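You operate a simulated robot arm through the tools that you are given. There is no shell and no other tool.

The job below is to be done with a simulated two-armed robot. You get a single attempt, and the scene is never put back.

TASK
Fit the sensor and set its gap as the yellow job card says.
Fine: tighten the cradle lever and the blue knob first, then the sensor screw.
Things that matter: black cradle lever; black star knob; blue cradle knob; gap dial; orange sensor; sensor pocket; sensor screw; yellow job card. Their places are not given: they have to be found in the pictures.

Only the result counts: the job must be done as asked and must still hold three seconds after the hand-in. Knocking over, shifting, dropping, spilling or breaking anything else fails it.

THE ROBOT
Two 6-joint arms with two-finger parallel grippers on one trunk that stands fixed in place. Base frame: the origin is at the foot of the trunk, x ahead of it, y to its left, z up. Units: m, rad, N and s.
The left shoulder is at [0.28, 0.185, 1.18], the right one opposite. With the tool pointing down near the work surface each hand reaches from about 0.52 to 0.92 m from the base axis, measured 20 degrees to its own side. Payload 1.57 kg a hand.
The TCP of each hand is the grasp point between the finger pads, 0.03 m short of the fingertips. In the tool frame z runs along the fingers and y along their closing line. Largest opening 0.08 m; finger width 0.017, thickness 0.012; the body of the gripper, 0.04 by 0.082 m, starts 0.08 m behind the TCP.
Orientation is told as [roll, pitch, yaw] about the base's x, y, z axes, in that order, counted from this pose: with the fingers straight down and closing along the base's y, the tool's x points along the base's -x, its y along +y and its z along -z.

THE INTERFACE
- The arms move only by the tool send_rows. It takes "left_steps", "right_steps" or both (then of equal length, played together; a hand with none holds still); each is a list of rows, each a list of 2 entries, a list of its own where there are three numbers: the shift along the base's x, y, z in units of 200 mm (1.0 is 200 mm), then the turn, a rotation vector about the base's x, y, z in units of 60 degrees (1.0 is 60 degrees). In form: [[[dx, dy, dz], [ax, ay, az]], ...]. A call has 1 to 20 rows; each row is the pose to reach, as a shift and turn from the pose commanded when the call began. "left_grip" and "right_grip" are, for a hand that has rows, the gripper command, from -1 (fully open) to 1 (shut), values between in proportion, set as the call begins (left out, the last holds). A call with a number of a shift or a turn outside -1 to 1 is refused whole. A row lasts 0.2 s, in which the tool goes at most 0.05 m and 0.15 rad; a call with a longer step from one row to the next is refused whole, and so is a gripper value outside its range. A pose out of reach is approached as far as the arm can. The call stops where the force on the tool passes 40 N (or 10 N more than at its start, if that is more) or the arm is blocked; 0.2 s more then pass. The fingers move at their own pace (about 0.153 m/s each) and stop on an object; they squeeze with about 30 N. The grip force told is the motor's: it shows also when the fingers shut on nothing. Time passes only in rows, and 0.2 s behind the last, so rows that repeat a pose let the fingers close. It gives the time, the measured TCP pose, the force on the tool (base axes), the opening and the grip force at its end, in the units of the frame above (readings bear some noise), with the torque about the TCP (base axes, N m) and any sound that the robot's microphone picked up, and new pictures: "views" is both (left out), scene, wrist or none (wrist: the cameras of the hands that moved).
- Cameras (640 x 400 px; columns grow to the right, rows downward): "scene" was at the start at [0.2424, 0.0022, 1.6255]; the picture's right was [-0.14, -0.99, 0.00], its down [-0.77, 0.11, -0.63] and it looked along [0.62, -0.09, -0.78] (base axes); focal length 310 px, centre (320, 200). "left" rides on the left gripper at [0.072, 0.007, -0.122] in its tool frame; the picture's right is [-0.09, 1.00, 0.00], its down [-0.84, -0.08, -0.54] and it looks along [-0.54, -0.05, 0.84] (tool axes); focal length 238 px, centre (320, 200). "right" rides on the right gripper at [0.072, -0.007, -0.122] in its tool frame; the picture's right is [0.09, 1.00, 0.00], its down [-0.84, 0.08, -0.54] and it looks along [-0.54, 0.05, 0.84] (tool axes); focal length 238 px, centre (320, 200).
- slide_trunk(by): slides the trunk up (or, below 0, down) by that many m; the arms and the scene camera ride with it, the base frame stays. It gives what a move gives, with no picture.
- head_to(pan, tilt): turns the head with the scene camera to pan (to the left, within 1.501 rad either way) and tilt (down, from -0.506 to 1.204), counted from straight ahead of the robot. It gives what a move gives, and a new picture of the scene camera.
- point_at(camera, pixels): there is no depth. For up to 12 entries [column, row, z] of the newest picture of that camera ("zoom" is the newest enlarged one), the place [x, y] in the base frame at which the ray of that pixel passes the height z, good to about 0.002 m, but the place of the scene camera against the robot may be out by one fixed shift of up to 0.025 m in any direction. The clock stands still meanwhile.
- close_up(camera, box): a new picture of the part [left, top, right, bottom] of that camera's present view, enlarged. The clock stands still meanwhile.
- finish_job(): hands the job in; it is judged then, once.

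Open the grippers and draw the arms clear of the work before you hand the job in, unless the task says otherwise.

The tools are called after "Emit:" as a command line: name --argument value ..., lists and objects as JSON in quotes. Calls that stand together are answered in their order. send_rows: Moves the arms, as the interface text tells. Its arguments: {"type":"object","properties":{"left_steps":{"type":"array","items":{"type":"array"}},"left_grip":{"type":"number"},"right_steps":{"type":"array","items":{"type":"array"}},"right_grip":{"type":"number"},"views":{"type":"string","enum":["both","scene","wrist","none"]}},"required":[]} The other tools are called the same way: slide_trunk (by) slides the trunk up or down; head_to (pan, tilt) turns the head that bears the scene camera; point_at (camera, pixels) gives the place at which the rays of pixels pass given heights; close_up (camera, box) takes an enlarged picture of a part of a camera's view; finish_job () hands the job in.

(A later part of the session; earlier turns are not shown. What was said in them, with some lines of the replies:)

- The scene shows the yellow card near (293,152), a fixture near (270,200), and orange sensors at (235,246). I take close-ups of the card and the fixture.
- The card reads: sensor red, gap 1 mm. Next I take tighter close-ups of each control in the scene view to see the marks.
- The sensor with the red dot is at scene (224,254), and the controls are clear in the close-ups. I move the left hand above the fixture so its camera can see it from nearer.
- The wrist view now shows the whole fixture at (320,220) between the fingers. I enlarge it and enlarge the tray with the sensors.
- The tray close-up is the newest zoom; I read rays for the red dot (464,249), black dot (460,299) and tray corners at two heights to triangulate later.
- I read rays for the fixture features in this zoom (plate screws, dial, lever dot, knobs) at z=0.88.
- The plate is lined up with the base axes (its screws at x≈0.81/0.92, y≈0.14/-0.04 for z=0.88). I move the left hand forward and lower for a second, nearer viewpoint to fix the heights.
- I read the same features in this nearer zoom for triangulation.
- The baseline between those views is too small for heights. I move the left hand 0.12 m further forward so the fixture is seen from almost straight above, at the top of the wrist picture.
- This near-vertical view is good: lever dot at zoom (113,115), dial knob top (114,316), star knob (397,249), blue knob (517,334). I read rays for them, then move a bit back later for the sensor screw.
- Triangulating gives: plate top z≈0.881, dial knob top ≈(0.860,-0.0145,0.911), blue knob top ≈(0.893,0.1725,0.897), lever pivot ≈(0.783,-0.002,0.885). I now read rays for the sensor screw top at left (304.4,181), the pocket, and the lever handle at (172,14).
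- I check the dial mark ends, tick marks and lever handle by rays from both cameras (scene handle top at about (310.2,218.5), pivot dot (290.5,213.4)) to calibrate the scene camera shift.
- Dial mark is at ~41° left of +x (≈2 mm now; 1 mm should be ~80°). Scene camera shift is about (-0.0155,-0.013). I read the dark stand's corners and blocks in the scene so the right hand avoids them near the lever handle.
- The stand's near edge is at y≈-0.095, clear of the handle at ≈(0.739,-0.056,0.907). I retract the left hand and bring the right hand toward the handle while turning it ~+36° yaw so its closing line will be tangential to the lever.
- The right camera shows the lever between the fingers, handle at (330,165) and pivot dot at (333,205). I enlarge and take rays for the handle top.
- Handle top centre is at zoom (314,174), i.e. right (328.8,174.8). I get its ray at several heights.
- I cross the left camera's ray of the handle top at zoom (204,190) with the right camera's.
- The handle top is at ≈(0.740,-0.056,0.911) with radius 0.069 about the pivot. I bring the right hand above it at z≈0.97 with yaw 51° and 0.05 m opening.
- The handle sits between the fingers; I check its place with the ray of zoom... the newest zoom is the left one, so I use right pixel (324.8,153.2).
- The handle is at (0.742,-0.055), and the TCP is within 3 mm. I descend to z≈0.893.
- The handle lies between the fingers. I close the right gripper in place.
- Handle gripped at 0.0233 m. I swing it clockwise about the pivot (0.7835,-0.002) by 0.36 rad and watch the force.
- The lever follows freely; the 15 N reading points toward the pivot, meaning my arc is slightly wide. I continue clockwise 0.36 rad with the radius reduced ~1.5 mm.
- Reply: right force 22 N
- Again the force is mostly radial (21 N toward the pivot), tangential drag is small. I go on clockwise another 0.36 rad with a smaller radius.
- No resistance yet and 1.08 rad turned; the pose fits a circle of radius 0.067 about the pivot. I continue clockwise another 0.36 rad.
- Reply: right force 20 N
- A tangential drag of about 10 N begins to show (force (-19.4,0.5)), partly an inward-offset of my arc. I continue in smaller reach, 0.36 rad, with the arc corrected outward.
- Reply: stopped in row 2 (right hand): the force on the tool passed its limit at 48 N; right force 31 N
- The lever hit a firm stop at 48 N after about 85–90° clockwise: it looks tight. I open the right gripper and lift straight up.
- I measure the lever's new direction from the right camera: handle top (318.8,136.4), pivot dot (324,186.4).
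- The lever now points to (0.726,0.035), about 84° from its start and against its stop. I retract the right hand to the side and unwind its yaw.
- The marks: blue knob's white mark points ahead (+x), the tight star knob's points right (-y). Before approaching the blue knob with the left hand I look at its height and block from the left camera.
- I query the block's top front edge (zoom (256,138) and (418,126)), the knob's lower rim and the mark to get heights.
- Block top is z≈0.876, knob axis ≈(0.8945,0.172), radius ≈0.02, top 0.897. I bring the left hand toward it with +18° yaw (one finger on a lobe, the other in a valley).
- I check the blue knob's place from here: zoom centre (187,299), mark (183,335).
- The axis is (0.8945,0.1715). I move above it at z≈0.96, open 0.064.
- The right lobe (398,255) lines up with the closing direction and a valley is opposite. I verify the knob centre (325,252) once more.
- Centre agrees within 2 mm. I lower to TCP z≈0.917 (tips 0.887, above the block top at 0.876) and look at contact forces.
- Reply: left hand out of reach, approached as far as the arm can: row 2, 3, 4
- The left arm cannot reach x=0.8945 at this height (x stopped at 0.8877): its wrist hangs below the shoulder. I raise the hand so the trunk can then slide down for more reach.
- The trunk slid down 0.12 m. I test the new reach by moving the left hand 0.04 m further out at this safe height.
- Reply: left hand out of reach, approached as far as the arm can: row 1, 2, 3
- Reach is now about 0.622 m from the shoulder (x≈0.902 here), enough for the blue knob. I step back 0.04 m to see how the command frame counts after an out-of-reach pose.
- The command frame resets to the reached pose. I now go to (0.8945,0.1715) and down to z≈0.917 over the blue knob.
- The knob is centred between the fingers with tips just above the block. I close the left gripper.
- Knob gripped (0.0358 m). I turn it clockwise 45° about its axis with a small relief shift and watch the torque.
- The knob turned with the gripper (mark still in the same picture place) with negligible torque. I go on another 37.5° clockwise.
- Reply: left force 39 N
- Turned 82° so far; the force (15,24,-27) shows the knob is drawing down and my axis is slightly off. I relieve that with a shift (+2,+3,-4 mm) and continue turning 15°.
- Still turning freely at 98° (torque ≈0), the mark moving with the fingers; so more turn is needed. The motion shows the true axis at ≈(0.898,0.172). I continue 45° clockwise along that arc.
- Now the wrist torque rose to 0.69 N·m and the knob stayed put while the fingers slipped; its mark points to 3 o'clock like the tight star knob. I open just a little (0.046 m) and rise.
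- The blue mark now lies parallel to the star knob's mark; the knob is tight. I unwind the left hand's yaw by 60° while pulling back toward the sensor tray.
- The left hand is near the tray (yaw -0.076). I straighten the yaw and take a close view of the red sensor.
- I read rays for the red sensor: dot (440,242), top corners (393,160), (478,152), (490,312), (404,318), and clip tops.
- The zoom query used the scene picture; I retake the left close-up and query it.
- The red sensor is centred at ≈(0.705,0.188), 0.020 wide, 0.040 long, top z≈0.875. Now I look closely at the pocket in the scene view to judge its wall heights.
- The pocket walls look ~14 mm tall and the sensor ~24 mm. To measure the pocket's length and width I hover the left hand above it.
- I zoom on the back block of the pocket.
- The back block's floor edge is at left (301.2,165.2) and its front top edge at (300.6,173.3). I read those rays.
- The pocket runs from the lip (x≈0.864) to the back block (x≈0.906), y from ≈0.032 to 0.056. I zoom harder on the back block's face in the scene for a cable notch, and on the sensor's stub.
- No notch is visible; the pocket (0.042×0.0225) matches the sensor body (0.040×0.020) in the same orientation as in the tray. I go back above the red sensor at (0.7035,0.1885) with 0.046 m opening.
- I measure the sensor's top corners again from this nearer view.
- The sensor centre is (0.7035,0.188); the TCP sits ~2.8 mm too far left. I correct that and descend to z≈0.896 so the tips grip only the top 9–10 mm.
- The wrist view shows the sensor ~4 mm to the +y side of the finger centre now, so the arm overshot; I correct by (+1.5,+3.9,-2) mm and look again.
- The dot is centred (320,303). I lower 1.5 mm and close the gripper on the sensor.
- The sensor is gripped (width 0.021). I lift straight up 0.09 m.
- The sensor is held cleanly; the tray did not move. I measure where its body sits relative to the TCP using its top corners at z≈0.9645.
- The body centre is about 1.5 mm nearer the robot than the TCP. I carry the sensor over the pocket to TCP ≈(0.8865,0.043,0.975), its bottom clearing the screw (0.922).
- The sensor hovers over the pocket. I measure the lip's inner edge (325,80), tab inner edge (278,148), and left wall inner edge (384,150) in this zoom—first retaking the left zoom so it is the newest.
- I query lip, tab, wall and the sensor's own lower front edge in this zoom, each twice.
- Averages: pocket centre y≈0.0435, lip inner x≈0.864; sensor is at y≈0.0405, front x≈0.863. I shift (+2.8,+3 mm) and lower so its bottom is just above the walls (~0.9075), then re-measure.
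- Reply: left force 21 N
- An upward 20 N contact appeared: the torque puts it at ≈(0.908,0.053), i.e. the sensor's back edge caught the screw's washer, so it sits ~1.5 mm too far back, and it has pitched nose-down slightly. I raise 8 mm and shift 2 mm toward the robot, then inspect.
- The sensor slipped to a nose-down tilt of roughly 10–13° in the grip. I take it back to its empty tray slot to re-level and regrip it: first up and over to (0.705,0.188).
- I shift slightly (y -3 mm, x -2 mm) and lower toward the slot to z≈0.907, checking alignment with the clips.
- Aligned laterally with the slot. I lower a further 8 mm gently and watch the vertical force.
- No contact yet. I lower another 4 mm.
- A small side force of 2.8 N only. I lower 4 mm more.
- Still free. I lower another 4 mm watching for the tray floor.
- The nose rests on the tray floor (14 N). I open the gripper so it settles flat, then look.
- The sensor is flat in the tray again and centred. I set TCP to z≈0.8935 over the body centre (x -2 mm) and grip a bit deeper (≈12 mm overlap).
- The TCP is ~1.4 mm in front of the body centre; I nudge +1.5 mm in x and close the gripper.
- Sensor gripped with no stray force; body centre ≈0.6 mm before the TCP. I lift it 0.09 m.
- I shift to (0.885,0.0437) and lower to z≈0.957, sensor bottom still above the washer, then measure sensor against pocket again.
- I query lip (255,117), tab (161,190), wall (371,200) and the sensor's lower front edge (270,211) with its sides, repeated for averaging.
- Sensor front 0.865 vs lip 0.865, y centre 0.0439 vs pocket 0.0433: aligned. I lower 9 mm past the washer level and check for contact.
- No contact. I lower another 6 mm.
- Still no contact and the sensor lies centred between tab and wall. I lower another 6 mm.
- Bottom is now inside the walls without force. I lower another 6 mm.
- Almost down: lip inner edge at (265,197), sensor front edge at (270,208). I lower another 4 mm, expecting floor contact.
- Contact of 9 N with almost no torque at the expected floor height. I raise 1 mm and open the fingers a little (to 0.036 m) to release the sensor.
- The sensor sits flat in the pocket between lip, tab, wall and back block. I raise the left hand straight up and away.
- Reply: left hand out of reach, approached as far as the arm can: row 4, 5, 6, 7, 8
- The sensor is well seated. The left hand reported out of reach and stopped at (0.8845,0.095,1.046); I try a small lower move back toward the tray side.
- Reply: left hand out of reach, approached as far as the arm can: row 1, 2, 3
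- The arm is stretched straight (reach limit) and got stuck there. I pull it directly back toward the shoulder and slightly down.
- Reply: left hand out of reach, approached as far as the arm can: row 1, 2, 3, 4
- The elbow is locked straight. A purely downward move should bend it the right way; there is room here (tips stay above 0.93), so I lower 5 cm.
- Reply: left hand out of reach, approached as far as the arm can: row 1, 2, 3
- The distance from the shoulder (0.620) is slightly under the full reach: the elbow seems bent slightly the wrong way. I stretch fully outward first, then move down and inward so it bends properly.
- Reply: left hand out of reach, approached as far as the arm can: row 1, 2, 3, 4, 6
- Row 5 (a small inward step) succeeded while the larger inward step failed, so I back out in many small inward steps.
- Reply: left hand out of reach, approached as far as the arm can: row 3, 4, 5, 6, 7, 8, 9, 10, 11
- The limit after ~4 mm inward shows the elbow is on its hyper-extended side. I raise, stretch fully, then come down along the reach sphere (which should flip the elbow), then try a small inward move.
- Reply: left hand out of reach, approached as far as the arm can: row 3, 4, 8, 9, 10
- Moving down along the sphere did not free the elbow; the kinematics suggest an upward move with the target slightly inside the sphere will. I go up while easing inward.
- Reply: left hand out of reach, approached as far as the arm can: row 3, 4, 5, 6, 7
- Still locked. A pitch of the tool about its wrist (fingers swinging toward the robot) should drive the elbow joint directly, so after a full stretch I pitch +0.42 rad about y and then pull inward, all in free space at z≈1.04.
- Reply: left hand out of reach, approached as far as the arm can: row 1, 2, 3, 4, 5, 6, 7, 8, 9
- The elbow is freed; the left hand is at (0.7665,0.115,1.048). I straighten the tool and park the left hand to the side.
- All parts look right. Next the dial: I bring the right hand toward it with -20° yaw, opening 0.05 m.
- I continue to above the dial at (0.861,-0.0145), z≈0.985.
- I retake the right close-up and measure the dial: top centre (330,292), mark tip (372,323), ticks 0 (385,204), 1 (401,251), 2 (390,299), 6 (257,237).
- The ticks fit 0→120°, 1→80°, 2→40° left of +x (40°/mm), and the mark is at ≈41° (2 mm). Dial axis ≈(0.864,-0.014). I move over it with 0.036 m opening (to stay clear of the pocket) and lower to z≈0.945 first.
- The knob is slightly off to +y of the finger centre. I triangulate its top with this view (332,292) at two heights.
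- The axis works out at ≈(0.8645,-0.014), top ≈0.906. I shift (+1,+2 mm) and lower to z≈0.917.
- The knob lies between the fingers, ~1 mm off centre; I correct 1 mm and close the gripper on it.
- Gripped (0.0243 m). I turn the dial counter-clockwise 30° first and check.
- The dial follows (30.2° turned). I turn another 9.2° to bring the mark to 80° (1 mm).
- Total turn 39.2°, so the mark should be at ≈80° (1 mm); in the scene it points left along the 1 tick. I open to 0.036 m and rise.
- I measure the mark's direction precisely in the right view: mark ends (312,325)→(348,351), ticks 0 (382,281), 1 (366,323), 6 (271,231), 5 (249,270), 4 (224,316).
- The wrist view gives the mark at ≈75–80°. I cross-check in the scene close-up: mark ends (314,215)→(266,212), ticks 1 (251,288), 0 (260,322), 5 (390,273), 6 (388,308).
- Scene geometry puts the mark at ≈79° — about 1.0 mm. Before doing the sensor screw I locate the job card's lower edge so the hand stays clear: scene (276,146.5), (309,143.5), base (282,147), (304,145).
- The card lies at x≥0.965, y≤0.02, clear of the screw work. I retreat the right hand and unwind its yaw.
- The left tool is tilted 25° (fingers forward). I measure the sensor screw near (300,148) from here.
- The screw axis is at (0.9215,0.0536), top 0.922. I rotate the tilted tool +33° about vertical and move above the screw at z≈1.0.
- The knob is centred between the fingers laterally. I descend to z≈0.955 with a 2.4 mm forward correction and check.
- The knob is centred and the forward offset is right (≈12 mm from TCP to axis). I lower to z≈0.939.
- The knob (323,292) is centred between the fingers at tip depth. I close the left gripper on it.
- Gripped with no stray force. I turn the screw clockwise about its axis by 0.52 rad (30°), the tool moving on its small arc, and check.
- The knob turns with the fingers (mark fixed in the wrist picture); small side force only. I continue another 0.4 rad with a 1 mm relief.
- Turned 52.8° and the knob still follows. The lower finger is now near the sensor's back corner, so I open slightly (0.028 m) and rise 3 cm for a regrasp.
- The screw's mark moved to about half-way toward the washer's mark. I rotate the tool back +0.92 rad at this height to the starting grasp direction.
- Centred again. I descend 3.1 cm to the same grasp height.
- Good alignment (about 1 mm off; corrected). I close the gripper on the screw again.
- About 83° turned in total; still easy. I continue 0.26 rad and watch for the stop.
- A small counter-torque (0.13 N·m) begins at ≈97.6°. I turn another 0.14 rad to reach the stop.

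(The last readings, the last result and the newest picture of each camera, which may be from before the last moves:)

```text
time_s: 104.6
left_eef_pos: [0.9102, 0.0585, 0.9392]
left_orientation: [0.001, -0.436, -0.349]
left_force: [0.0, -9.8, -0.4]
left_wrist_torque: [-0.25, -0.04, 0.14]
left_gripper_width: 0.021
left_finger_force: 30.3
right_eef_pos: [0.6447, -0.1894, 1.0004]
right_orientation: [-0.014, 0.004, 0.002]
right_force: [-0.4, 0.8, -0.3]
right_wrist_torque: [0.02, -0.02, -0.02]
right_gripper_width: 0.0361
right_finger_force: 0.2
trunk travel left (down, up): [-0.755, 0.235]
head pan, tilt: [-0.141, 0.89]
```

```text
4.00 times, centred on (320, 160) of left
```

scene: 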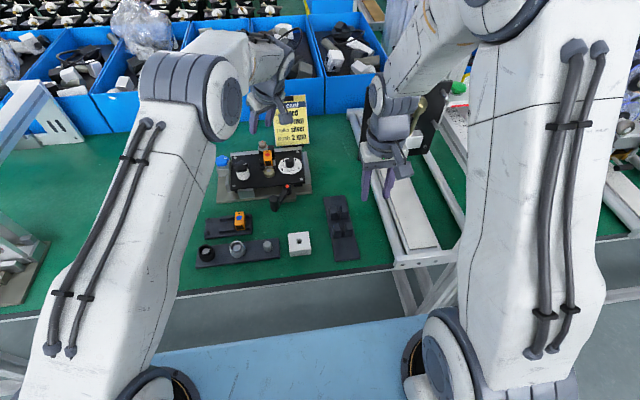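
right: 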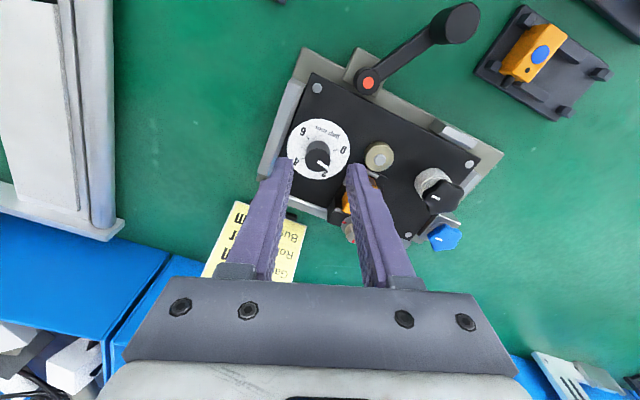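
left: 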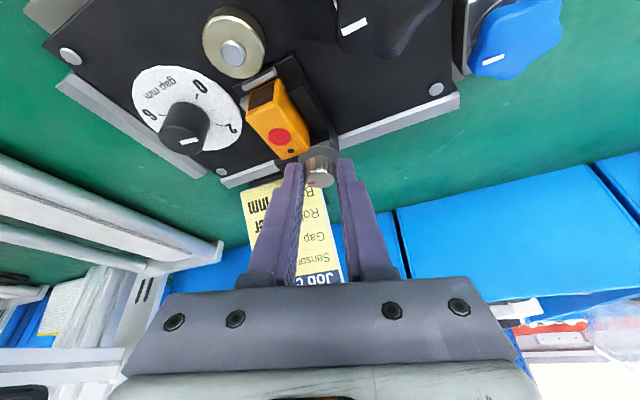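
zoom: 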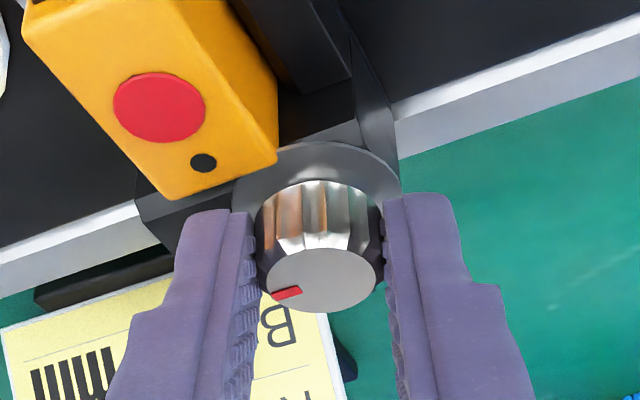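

The mark shifted slightly in the fingers, i.e. the screw is meeting its stop. I open slightly, rise, and look at the two red marks.

Emit:
send_rows --left_steps '[[[0, 0, 0], [0, 0, 0]], [[0, 0, 0], [0, 0, 0]], [[0, 0, 0.05], [0, 0, 0]], [[0, 0, 0.15], [0, 0, 0]]]' --left_grip 0.3 --views "wrist"

Emit:
close_up --camera "scene" --box '[250, 130, 290, 165]'

Emit:
close_up --camera "left" --box '[270, 90, 370, 180]'

```text
time_s: 105.6
left_eef_pos: [0.9095, 0.0588, 0.9683]
left_orientation: [0.0, -0.435, -0.348]
left_force: [-0.3, -0.6, -0.5]
left_wrist_torque: [-0.01, 0.03, -0.02]
left_gripper_width: 0.0282
left_finger_force: 0.0
right_eef_pos: [0.6446, -0.1891, 1.0013]
right_orientation: [-0.017, 0.002, 0.001]
right_force: [0.1, 0.9, 0.0]
right_wrist_torque: [-0.04, 0.01, 0.0]
right_gripper_width: 0.036
right_finger_force: 0.1
trunk travel left (down, up): [-0.755, 0.235]
head pan, tilt: [-0.141, 0.89]
```

left: 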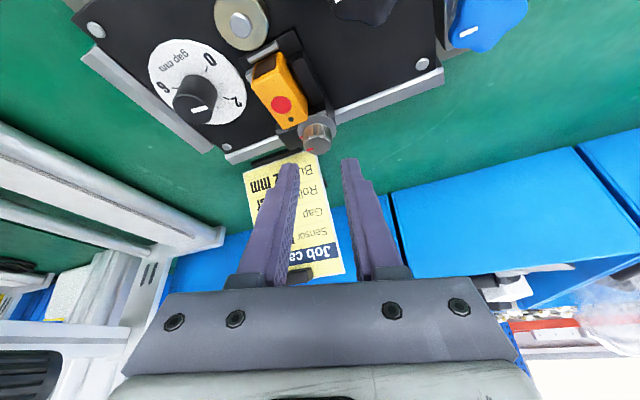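

```text
11.43 times, centred on (270, 148) of scene
```

zoom: 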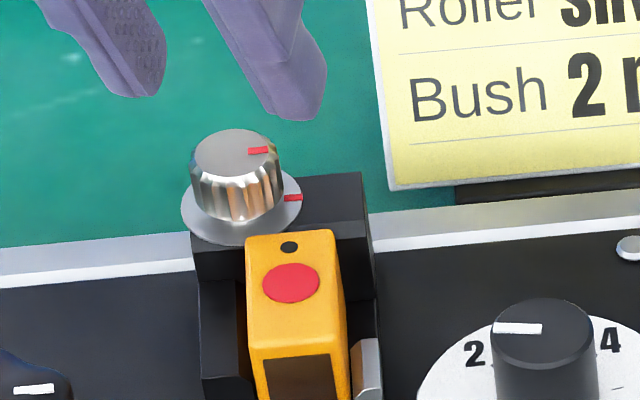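

```text
4.44 times, centred on (320, 135) of left
```

zoom: 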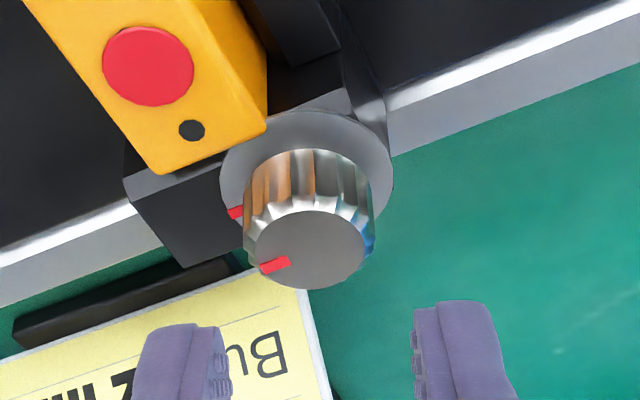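

The knob's red mark now lines up with the washer's red mark, so the screw is tight. I recheck the dial from this other viewpoint.

Emit:
close_up --camera "left" --box '[140, 35, 255, 130]'

Emit:
close_up --camera "scene" --box '[274, 142, 308, 174]'

```text
4.21 times, centred on (198, 82) of left
```

zoom: 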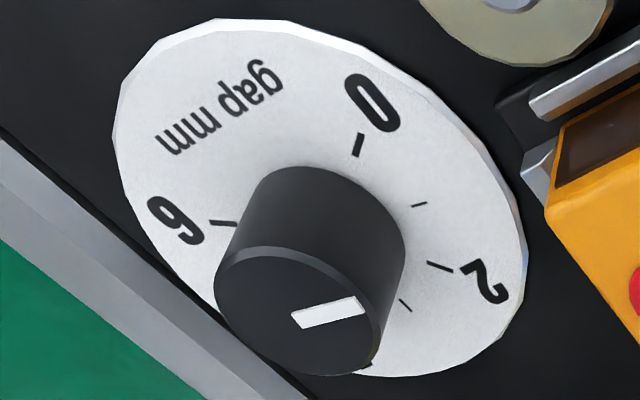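

```text
12.50 times, centred on (291, 158) of scene
```

zoom: 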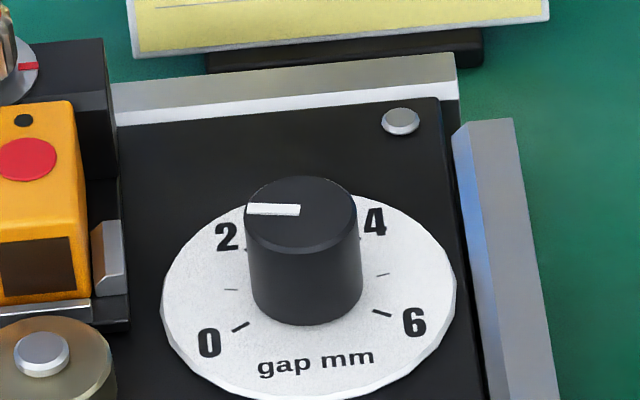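

In this view the mark (74.4° apparent) coincides with the 1 tick (73.7° apparent): the gap is 1 mm. I raise the left hand and pull it back toward the robot, unwinding the yaw.

Emit:
send_rows --left_steps '[[[0, 0, 0.12], [0, 0, 0]], [[-0.1, 0.03, 0.25], [0, 0, 0.06]], [[-0.25, 0.1, 0.3], [0, 0, 0.13]], [[-0.42, 0.2, 0.35], [0, 0, 0.2]], [[-0.6, 0.35, 0.4], [0, 0, 0.27]], [[-0.78, 0.5, 0.4], [0, 0, 0.3323]], [[-0.95, 0.65, 0.4], [0, 0, 0.3323]]]' --left_grip 0.3 --views "scene"

```text
time_s: 107.2
left_eef_pos: [0.7185, 0.1889, 1.0478]
left_orientation: [0.003, -0.436, 0.001]
left_force: [0.5, -0.4, 0.1]
left_wrist_torque: [0.05, 0.03, 0.02]
left_gripper_width: 0.0282
left_finger_force: 0.0
right_eef_pos: [0.6451, -0.1907, 1.0014]
right_orientation: [-0.016, 0.003, 0.001]
right_force: [0.5, -0.9, -0.8]
right_wrist_torque: [-0.02, 0.03, -0.01]
right_gripper_width: 0.036
right_finger_force: 0.0
trunk travel left (down, up): [-0.755, 0.235]
head pan, tilt: [-0.141, 0.89]
```

scene: 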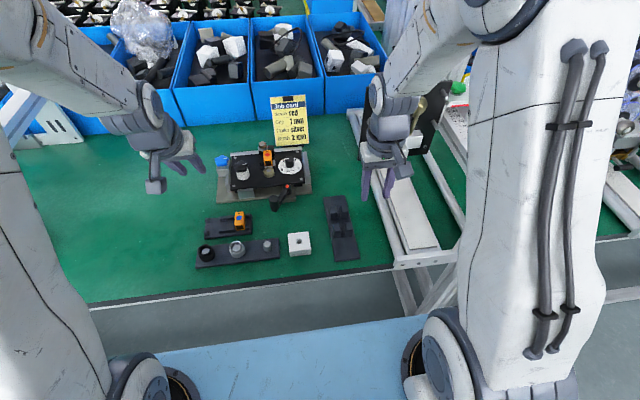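

The left hand is clear. I level its tool, open both grippers and draw both arms further away.

Emit:
send_rows --left_steps '[[[-0.1, 0.1, 0.05], [0, 0.0833, 0]], [[-0.2, 0.2, 0.1], [0, 0.1667, 0]], [[-0.3, 0.3, 0.15], [0, 0.25, 0]], [[-0.4, 0.4, 0.2], [0, 0.3333, 0]], [[-0.5, 0.5, 0.25], [0, 0.4167, 0]], [[-0.5, 0.5, 0.25], [0, 0.4167, 0]]]' --right_steps '[[[-0.05, -0.05, 0.05], [0, 0, 0]], [[-0.1, -0.1, 0.1], [0, 0, 0]], [[-0.15, -0.15, 0.15], [0, 0, 0]], [[-0.2, -0.2, 0.2], [0, 0, 0]], [[-0.25, -0.25, 0.25], [0, 0, 0]], [[-0.25, -0.25, 0.25], [0, 0, 0]]]' --left_grip -1 --right_grip -1 --views "both"

Emit:
close_up --camera "scene" --box '[205, 125, 325, 215]'

Emit:
close_up --camera "scene" --box '[250, 130, 290, 175]'

Emit:
close_up --camera "scene" --box '[190, 190, 370, 275]'

```text
time_s: 108.6
left_eef_pos: [0.6175, 0.2896, 1.0978]
left_orientation: [0.001, 0.001, 0.0]
left_force: [-0.5, 0.0, 0.3]
left_wrist_torque: [-0.01, 0.03, -0.01]
left_gripper_width: 0.0802
left_finger_force: 0.1
right_eef_pos: [0.5928, -0.2407, 1.0524]
right_orientation: [-0.015, 0.002, 0.002]
right_force: [-0.2, -0.3, -1.1]
right_wrist_torque: [0.0, -0.03, 0.03]
right_gripper_width: 0.08
right_finger_force: 0.1
trunk travel left (down, up): [-0.755, 0.235]
head pan, tilt: [-0.141, 0.89]
```

scene: 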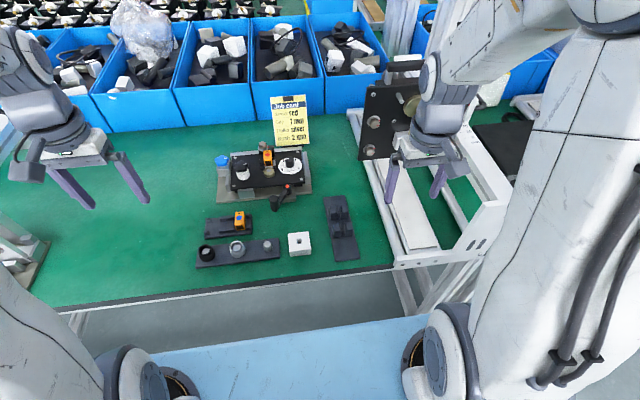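
right: 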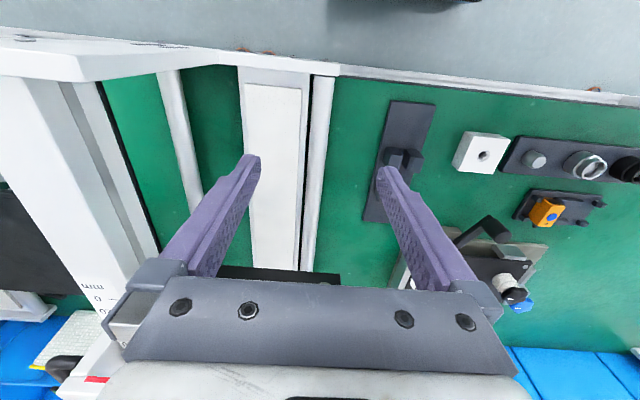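
left: 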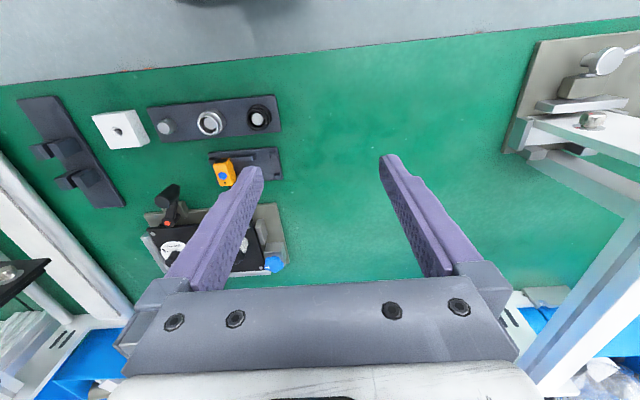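

```text
4.44 times, centred on (265, 170) of scene
```

zoom: 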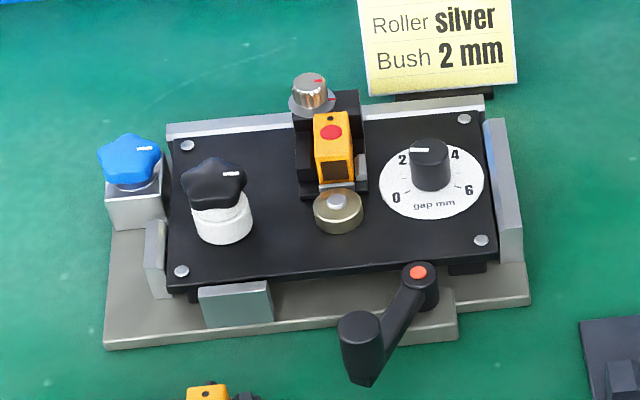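

```text
8.89 times, centred on (270, 152) of scene
```

zoom: 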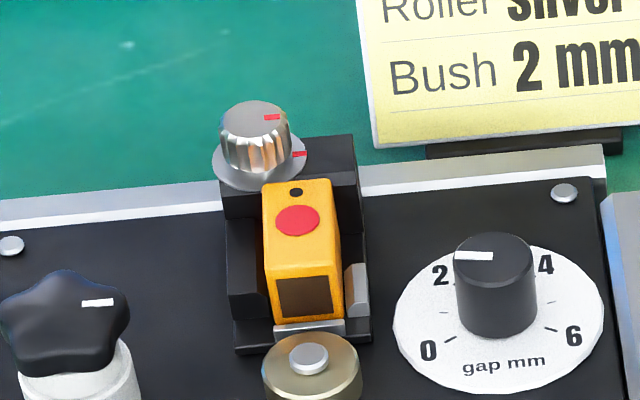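

```text
3.56 times, centred on (280, 232) of scene
```

zoom: 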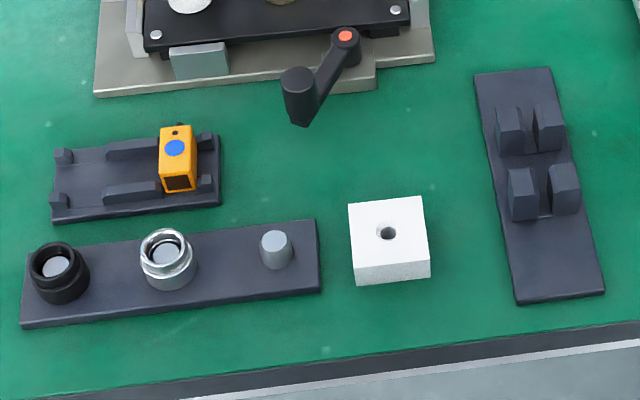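

Everything else is in place. I zoom in on the screw's marks, the blue knob and the lever for a final check.

Emit:
close_up --camera "scene" --box '[258, 136, 278, 156]'

Emit:
close_up --camera "scene" --box '[212, 148, 262, 185]'

Emit:
close_up --camera "left" --box '[130, 170, 300, 290]'

```text
16.00 times, centred on (268, 146) of scene
```

zoom: 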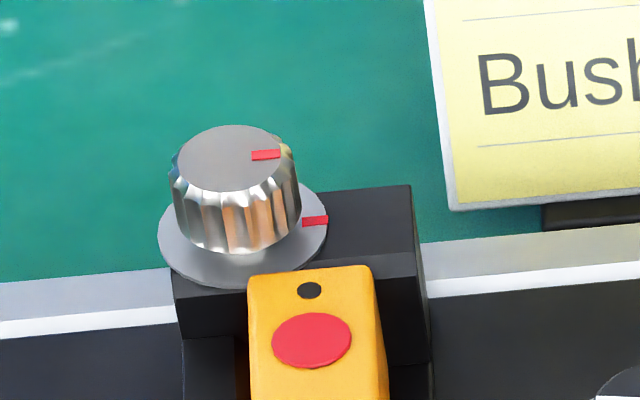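

```text
10.81 times, centred on (237, 166) of scene
```

zoom: 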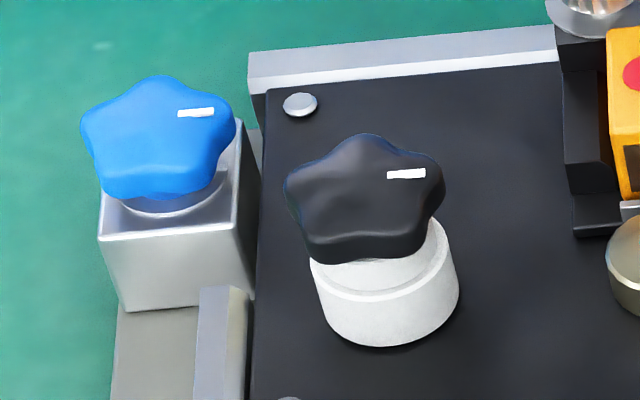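

```text
3.33 times, centred on (215, 230) of left
```

zoom: 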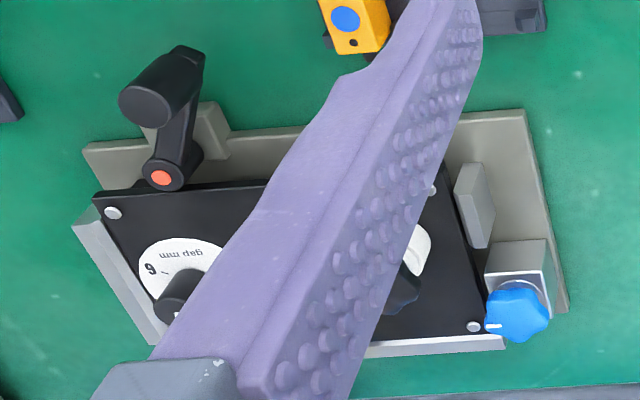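

The screw's mark points exactly along the washer mark, and the blue and star marks are parallel. I measure the lever's present direction accurately: in this left zoom the handle top is at (147,104) and the pivot dot at (161,178).

Emit:
point_at --camera "zoom" --pixels '[[147, 104, 0.911], [147, 104, 0.911], [147, 104, 0.911], [147, 104, 0.911], [147, 104, 0.911], [147, 104, 0.911], [161, 178, 0.885], [161, 178, 0.885], [161, 178, 0.885], [161, 178, 0.885], [161, 178, 0.885], [161, 178, 0.885]]'

Emit:
close_up --camera "right" --box '[400, 190, 560, 310]'

Emit:
close_up --camera "scene" --box '[262, 175, 302, 215]'

```text
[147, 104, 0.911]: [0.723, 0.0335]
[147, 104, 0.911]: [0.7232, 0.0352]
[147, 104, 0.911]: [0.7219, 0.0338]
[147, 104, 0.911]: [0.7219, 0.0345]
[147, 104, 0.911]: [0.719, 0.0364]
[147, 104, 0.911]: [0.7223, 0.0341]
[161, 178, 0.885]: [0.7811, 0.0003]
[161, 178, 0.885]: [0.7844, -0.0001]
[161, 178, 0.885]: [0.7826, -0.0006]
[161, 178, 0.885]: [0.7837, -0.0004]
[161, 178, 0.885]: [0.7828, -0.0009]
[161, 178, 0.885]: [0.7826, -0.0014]
```

```text
3.33 times, centred on (480, 250) of right
```

zoom: 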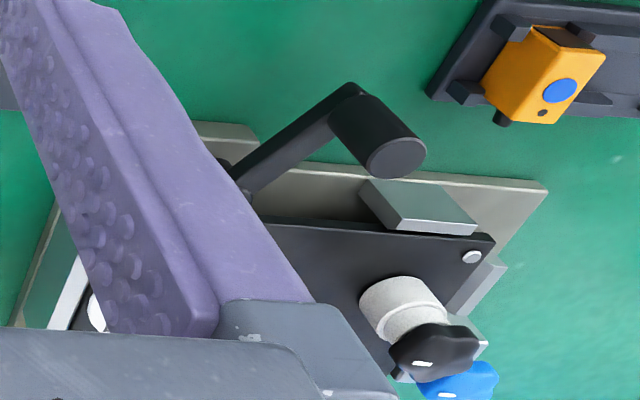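

```text
10.00 times, centred on (282, 195) of scene
```

zoom: 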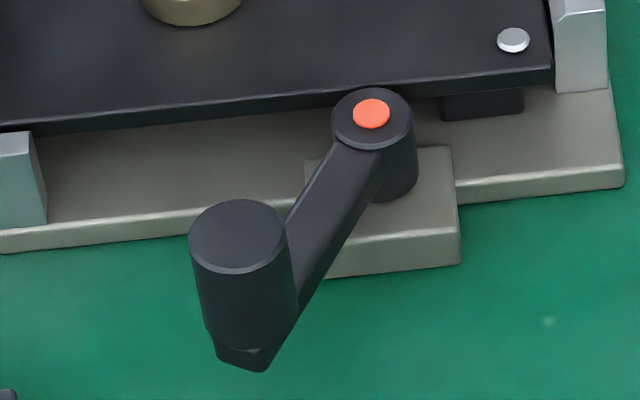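

The lever turned about 82–84° and stopped hard at 48 N. To be sure it is at its end I will push its handle once more clockwise with the closed right fingers; first I bring the right hand over with -31° yaw.

Emit:
send_rows --right_steps '[[[0.08, 0.18, 0], [0, 0, -0.1]], [[0.16, 0.36, 0], [0, 0, -0.2]], [[0.24, 0.54, 0], [0, 0, -0.3]], [[0.32, 0.74, 0], [0, 0, -0.4]], [[0.4, 0.95, 0], [0, 0, -0.517]], [[0.4, 0.95, 0], [0, 0, -0.517]]]' --right_grip 1 --views "both"

```text
time_s: 110.0
left_eef_pos: [0.6187, 0.2894, 1.0977]
left_orientation: [0.002, 0.0, -0.002]
left_force: [0.2, 0.7, 0.5]
left_wrist_torque: [-0.01, 0.02, -0.04]
left_gripper_width: 0.0799
left_finger_force: 0.1
right_eef_pos: [0.6741, -0.0476, 1.0521]
right_orientation: [-0.019, 0.004, -0.541]
right_force: [-0.1, -1.0, 0.2]
right_wrist_torque: [-0.01, -0.01, -0.04]
right_gripper_width: 0.0
right_finger_force: 20.8
trunk travel left (down, up): [-0.755, 0.235]
head pan, tilt: [-0.141, 0.89]
```

scene: 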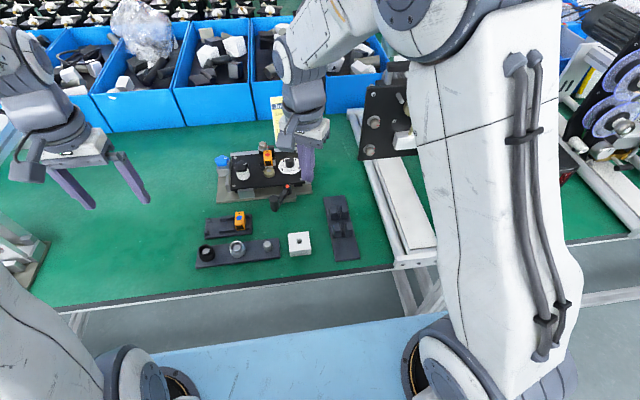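
right: 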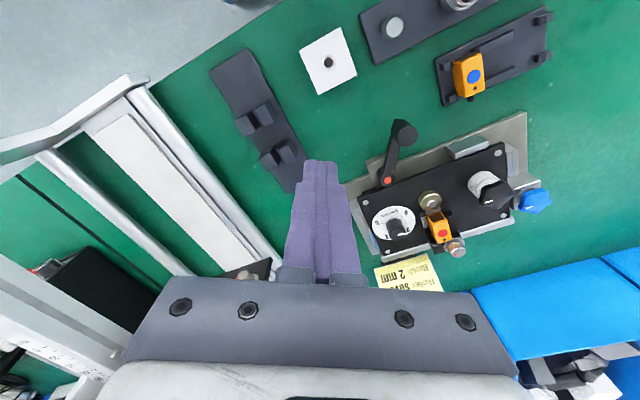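

I move to the free side of the handle at about (0.695,-0.012) and lower to z≈0.93.

Emit:
send_rows --right_steps '[[[0.05, 0.09, -0.1], [0, 0, 0]], [[0.105, 0.178, -0.25], [0, 0, 0]], [[0.105, 0.178, -0.45], [0, 0, 0]], [[0.105, 0.178, -0.61], [0, 0, 0]], [[0.105, 0.178, -0.61], [0, 0, 0]]]' --right_grip 1 --views "both"

Emit:
close_up --camera "scene" --box '[250, 165, 330, 250]'

```text
time_s: 111.2
left_eef_pos: [0.6184, 0.288, 1.097]
left_orientation: [0.002, 0.003, 0.0]
left_force: [0.4, 1.0, -0.6]
left_wrist_torque: [0.01, -0.02, -0.03]
left_gripper_width: 0.0799
left_finger_force: 0.1
right_eef_pos: [0.693, -0.0155, 0.9286]
right_orientation: [-0.016, 0.004, -0.54]
right_force: [0.0, -0.3, 0.7]
right_wrist_torque: [-0.02, 0.0, 0.01]
right_gripper_width: 0.0
right_finger_force: 21.5
trunk travel left (down, up): [-0.755, 0.235]
head pan, tilt: [-0.141, 0.89]
```

scene: 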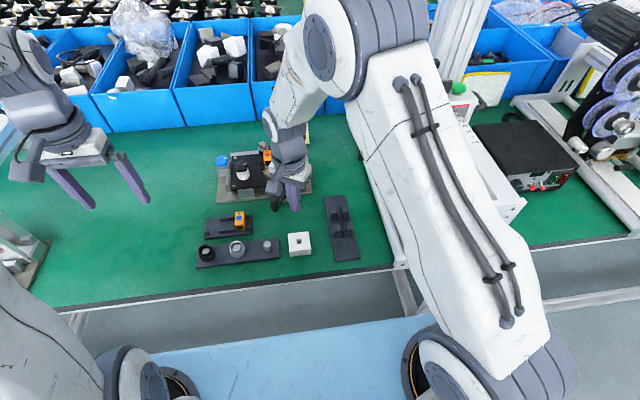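
right: 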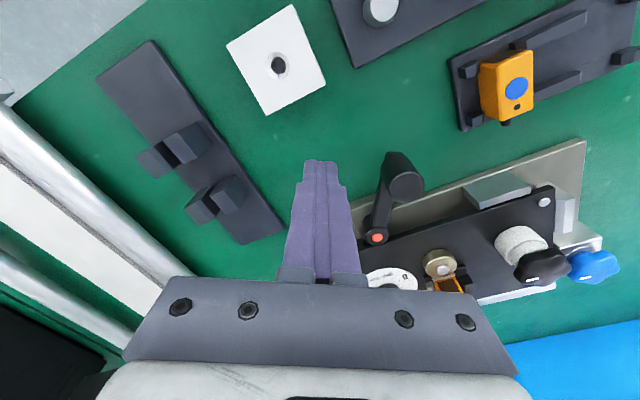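

```text
4.71 times, centred on (290, 208) of scene
```

zoom: 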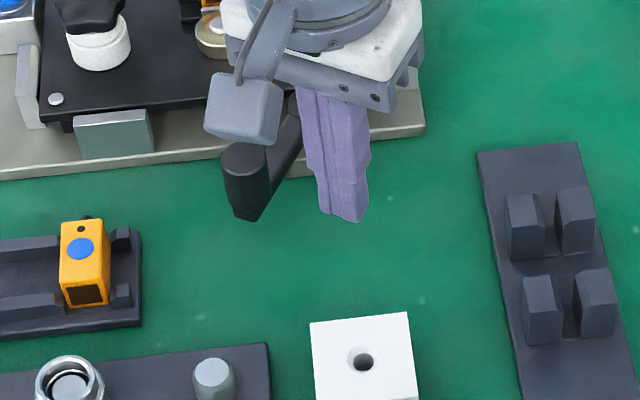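

Aligned with the push line. I lower to z≈0.893 and advance 2.8 cm toward the handle, stopping just short.

Emit:
send_rows --right_steps '[[[0, 0, -0.1], [0, 0, 0]], [[0, 0, -0.178], [0, 0, 0]], [[0.036, 0.06, -0.178], [0, 0, 0]], [[0.072, 0.12, -0.178], [0, 0, 0]], [[0.072, 0.12, -0.178], [0, 0, 0]]]' --right_grip 1 --views "wrist"

Emit:
close_up --camera "scene" --box '[255, 170, 320, 225]'

```text
time_s: 112.4
left_eef_pos: [0.6192, 0.2895, 1.0979]
left_orientation: [0.002, 0.002, 0.001]
left_force: [-0.7, 0.5, 0.7]
left_wrist_torque: [0.01, 0.01, -0.03]
left_gripper_width: 0.08
left_finger_force: 0.0
right_eef_pos: [0.7084, 0.0095, 0.8928]
right_orientation: [-0.015, 0.002, -0.539]
right_force: [-0.8, -0.1, 0.0]
right_wrist_torque: [0.0, -0.05, -0.01]
right_gripper_width: 0.0003
right_finger_force: 21.6
trunk travel left (down, up): [-0.755, 0.235]
head pan, tilt: [-0.141, 0.89]
```

right: 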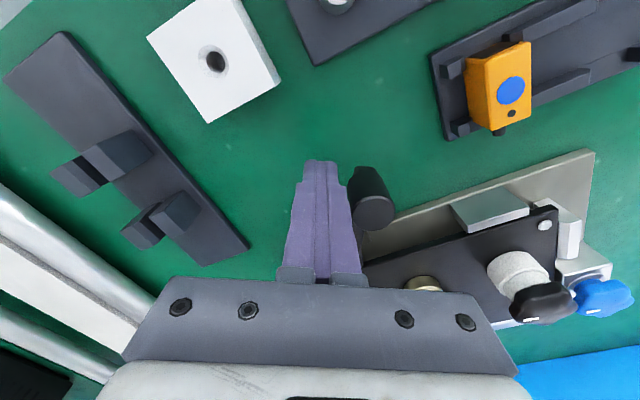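

```text
7.27 times, centred on (288, 198) of scene
```

zoom: 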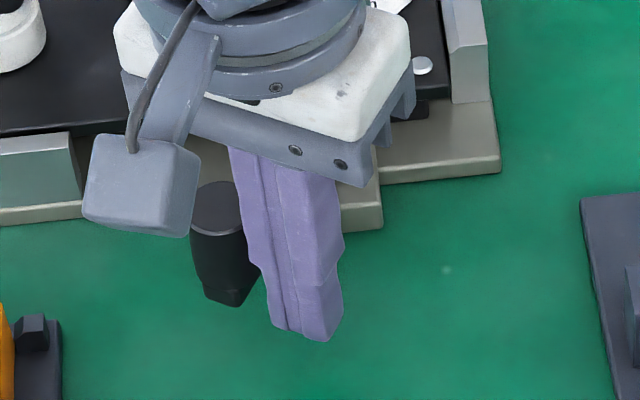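

Almost touching. I push along the tightening direction in 3 mm steps up to 14 mm; the call stops by itself at 40 N.

Emit:
send_rows --right_steps '[[[0.0077, 0.0129, 0], [0, 0, 0]], [[0.0155, 0.0257, 0], [0, 0, 0]], [[0.0232, 0.0386, 0], [0, 0, 0]], [[0.0309, 0.0514, 0], [0, 0, 0]], [[0.036, 0.06, 0], [0, 0, 0]]]' --right_grip 1 --views "wrist"

Emit:
close_up --camera "scene" --box '[255, 170, 320, 225]'

```text
time_s: 113.5
left_eef_pos: [0.6169, 0.2904, 1.0983]
left_orientation: [0.002, -0.001, 0.003]
left_force: [-0.3, -0.1, 0.0]
left_wrist_torque: [0.02, 0.01, 0.0]
left_gripper_width: 0.0799
left_finger_force: 0.0
right_eef_pos: [0.7106, 0.0147, 0.8923]
right_orientation: [-0.039, 0.014, -0.539]
right_force: [-7.3, -21.9, 9.0]
right_wrist_torque: [0.47, -0.21, -0.23]
right_gripper_width: 0.0
right_finger_force: 21.4
trunk travel left (down, up): [-0.755, 0.235]
head pan, tilt: [-0.141, 0.89]
stopped in row 5 (right hand): the force on the tool passed its limit at 42 N (the readings are from after the stop); the commanded pose is now the measured one
```

right: 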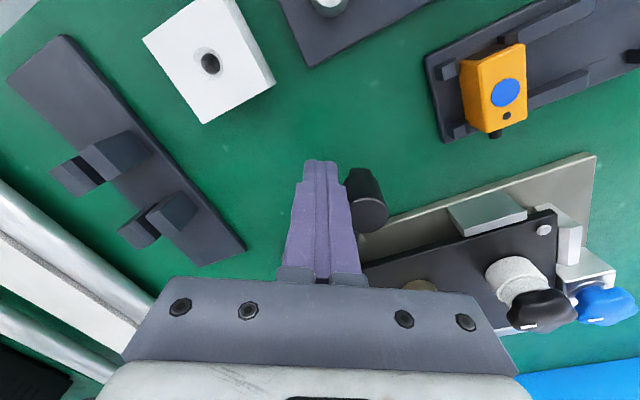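

```text
7.27 times, centred on (288, 198) of scene
```

zoom: 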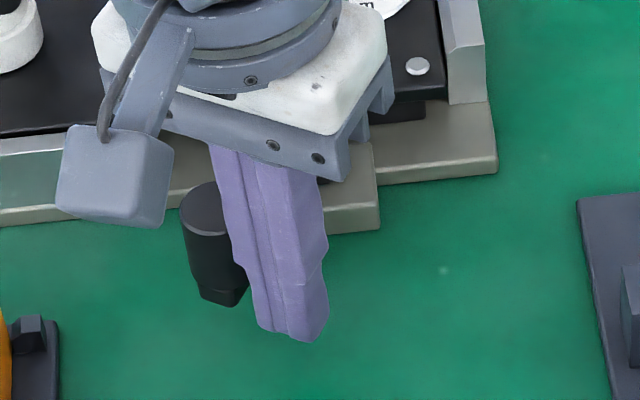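

At 42 N the handle gave only ~2 mm: the lever is at its end stop, tight. I back off, rise, and retreat the right hand.

Emit:
send_rows --right_steps '[[[-0.03, -0.05, 0], [0, 0, 0]], [[-0.08, -0.13, 0.02], [0, 0, 0]], [[-0.1, -0.17, 0.2], [0, 0, 0]], [[-0.1, -0.17, 0.4], [0, 0, 0]], [[-0.15, -0.3, 0.6], [0, 0, 0.1]], [[-0.25, -0.5, 0.75], [0, 0, 0.2]], [[-0.35, -0.7, 0.85], [0, 0, 0.3]], [[-0.45, -0.9, 0.9], [0, 0, 0.4]], [[-0.5, -1.0, 0.9], [0, 0, 0.5]]]' --right_grip 1 --views "both"

Emit:
close_up --camera "scene" --box '[205, 125, 325, 215]'

Emit:
close_up --camera "scene" --box '[262, 175, 302, 215]'

```text
refused: row 6 steps farther than a row can; nothing moved
```

```text
4.44 times, centred on (265, 170) of scene
```

zoom: 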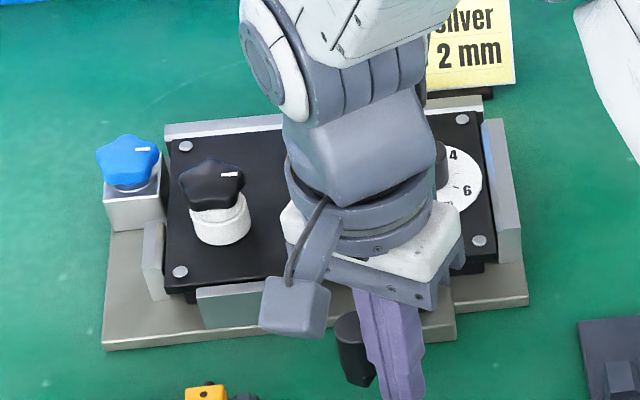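

```text
10.00 times, centred on (282, 195) of scene
```

zoom: 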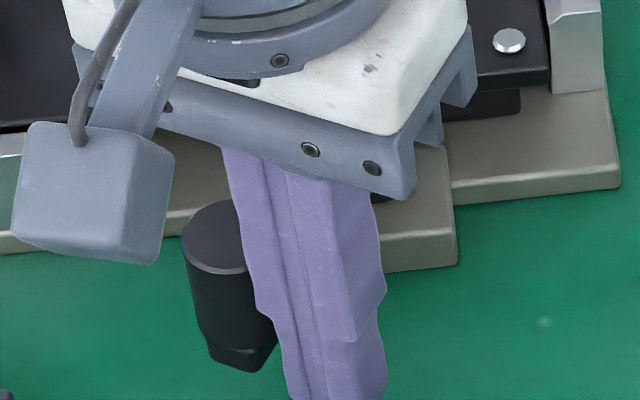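

The move was refused for one oversized step; I resend with smaller steps.

Emit:
send_rows --right_steps '[[[-0.03, -0.05, 0], [0, 0, 0]], [[-0.08, -0.13, 0.02], [0, 0, 0]], [[-0.1, -0.17, 0.2], [0, 0, 0]], [[-0.1, -0.17, 0.4], [0, 0, 0]], [[-0.15, -0.28, 0.58], [0, 0, 0.1]], [[-0.22, -0.44, 0.7], [0, 0, 0.2]], [[-0.3, -0.62, 0.8], [0, 0, 0.3]], [[-0.38, -0.8, 0.88], [0, 0, 0.4]], [[-0.45, -1.0, 0.9], [0, 0, 0.5]]]' --right_grip 1 --views "both"

Emit:
close_up --camera "scene" --box '[205, 125, 325, 215]'

Emit:
close_up --camera "scene" --box '[250, 130, 310, 180]'

```text
time_s: 115.5
left_eef_pos: [0.6176, 0.2903, 1.0979]
left_orientation: [0.001, 0.001, 0.003]
left_force: [0.8, 0.5, -0.1]
left_wrist_torque: [-0.03, 0.03, 0.02]
left_gripper_width: 0.08
left_finger_force: 0.1
right_eef_pos: [0.6232, -0.1847, 1.0717]
right_orientation: [-0.032, 0.013, -0.015]
right_force: [-1.0, 0.8, 0.5]
right_wrist_torque: [-0.03, 0.0, -0.01]
right_gripper_width: 0.0
right_finger_force: 21.7
trunk travel left (down, up): [-0.755, 0.235]
head pan, tilt: [-0.141, 0.89]
```

scene: 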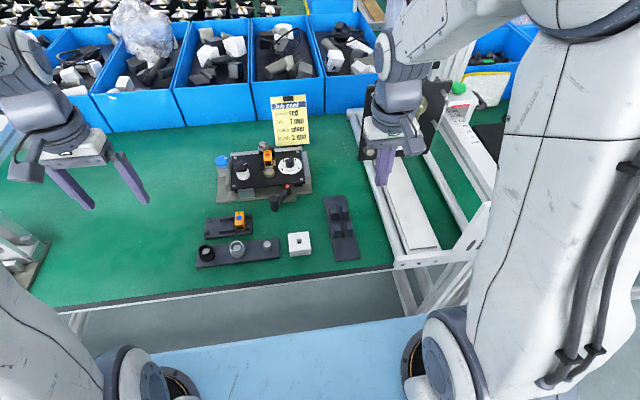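
right: 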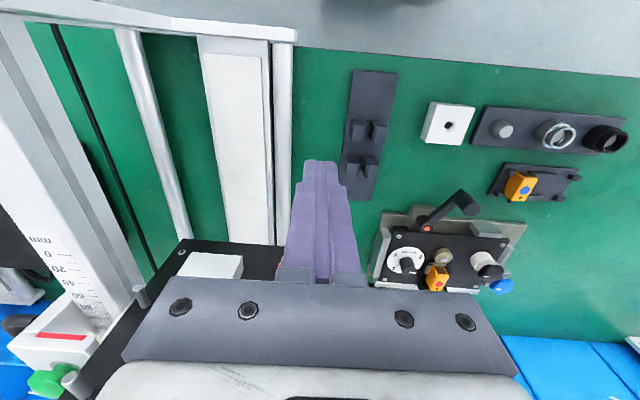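

```text
4.44 times, centred on (265, 170) of scene
```

zoom: 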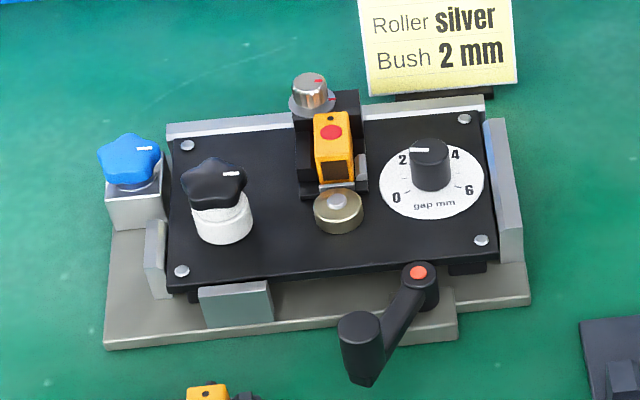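

```text
8.00 times, centred on (280, 155) of scene
```

zoom: 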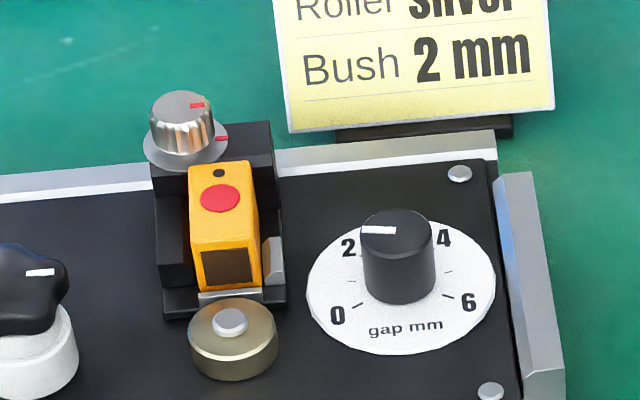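

All marks are as wanted: lever at its stop, blue knob and screw tight, sensor seated, dial at 1. I open the right gripper and draw it a little further back.

Emit:
send_rows --right_steps '[[[-0.1, -0.05, 0.1], [0, 0, 0]], [[-0.2, -0.1, 0.2], [0, 0, 0]], [[-0.2, -0.1, 0.2], [0, 0, 0]], [[-0.2, -0.1, 0.2], [0, 0, 0]]]' --right_grip -1 --views "scene"

```text
time_s: 116.5
left_eef_pos: [0.6176, 0.2896, 1.098]
left_orientation: [0.002, 0.001, 0.0]
left_force: [0.2, -0.5, -0.1]
left_wrist_torque: [-0.02, -0.02, -0.01]
left_gripper_width: 0.0802
left_finger_force: 0.1
right_eef_pos: [0.5823, -0.2041, 1.1129]
right_orientation: [-0.033, 0.012, -0.014]
right_force: [0.4, 0.1, -0.1]
right_wrist_torque: [-0.01, 0.01, 0.02]
right_gripper_width: 0.0799
right_finger_force: 0.1
trunk travel left (down, up): [-0.755, 0.235]
head pan, tilt: [-0.141, 0.89]
```

scene: 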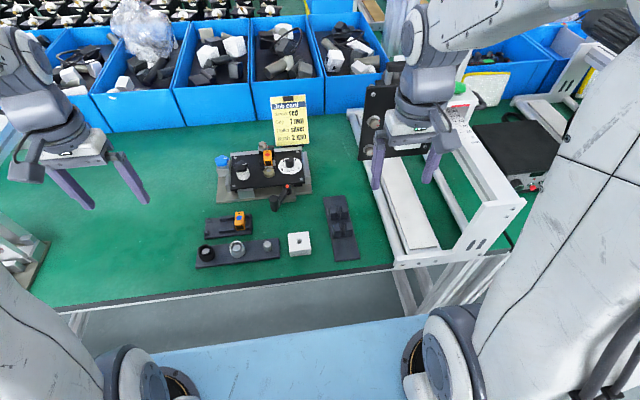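

Both grippers are open and both arms are clear of the work. The red sensor is seated, the dial is at 1 mm, and the lever, blue knob and sensor screw are tight, so I hand the job in.

Emit:
finish_job

```text
The job is handed in.
```

The red sensor is fitted in the pocket, the gap dial is set to 1 mm, and the job is handed in. No result came back, so I don't know whether it passed.

- **Cradle lever:** tightened first. It stopped hard after about 84°, and a second push at 42 N moved the handle only about 2 mm.
- **Blue knob:** tightened second. It turned until it stopped and the fingers slipped. Its mark now lies parallel to the black star knob's mark.
- **Sensor:** the red one, seated facing the same way as it sat in its tray. On the first attempt it caught the screw's washer and tilted in the grip. I set it back in its tray slot, regripped it and then fitted it.
- **Gap:** the dial mark lines up with the 1 mm tick to within a few degrees (about 0.1 mm).
- **Sensor screw:** tightened last, after the gap was set. Its red mark lines up with the washer's mark.

The black star knob was not touched. Nothing else looked moved in the final pictures, and both grippers were opened and the arms drawn clear.
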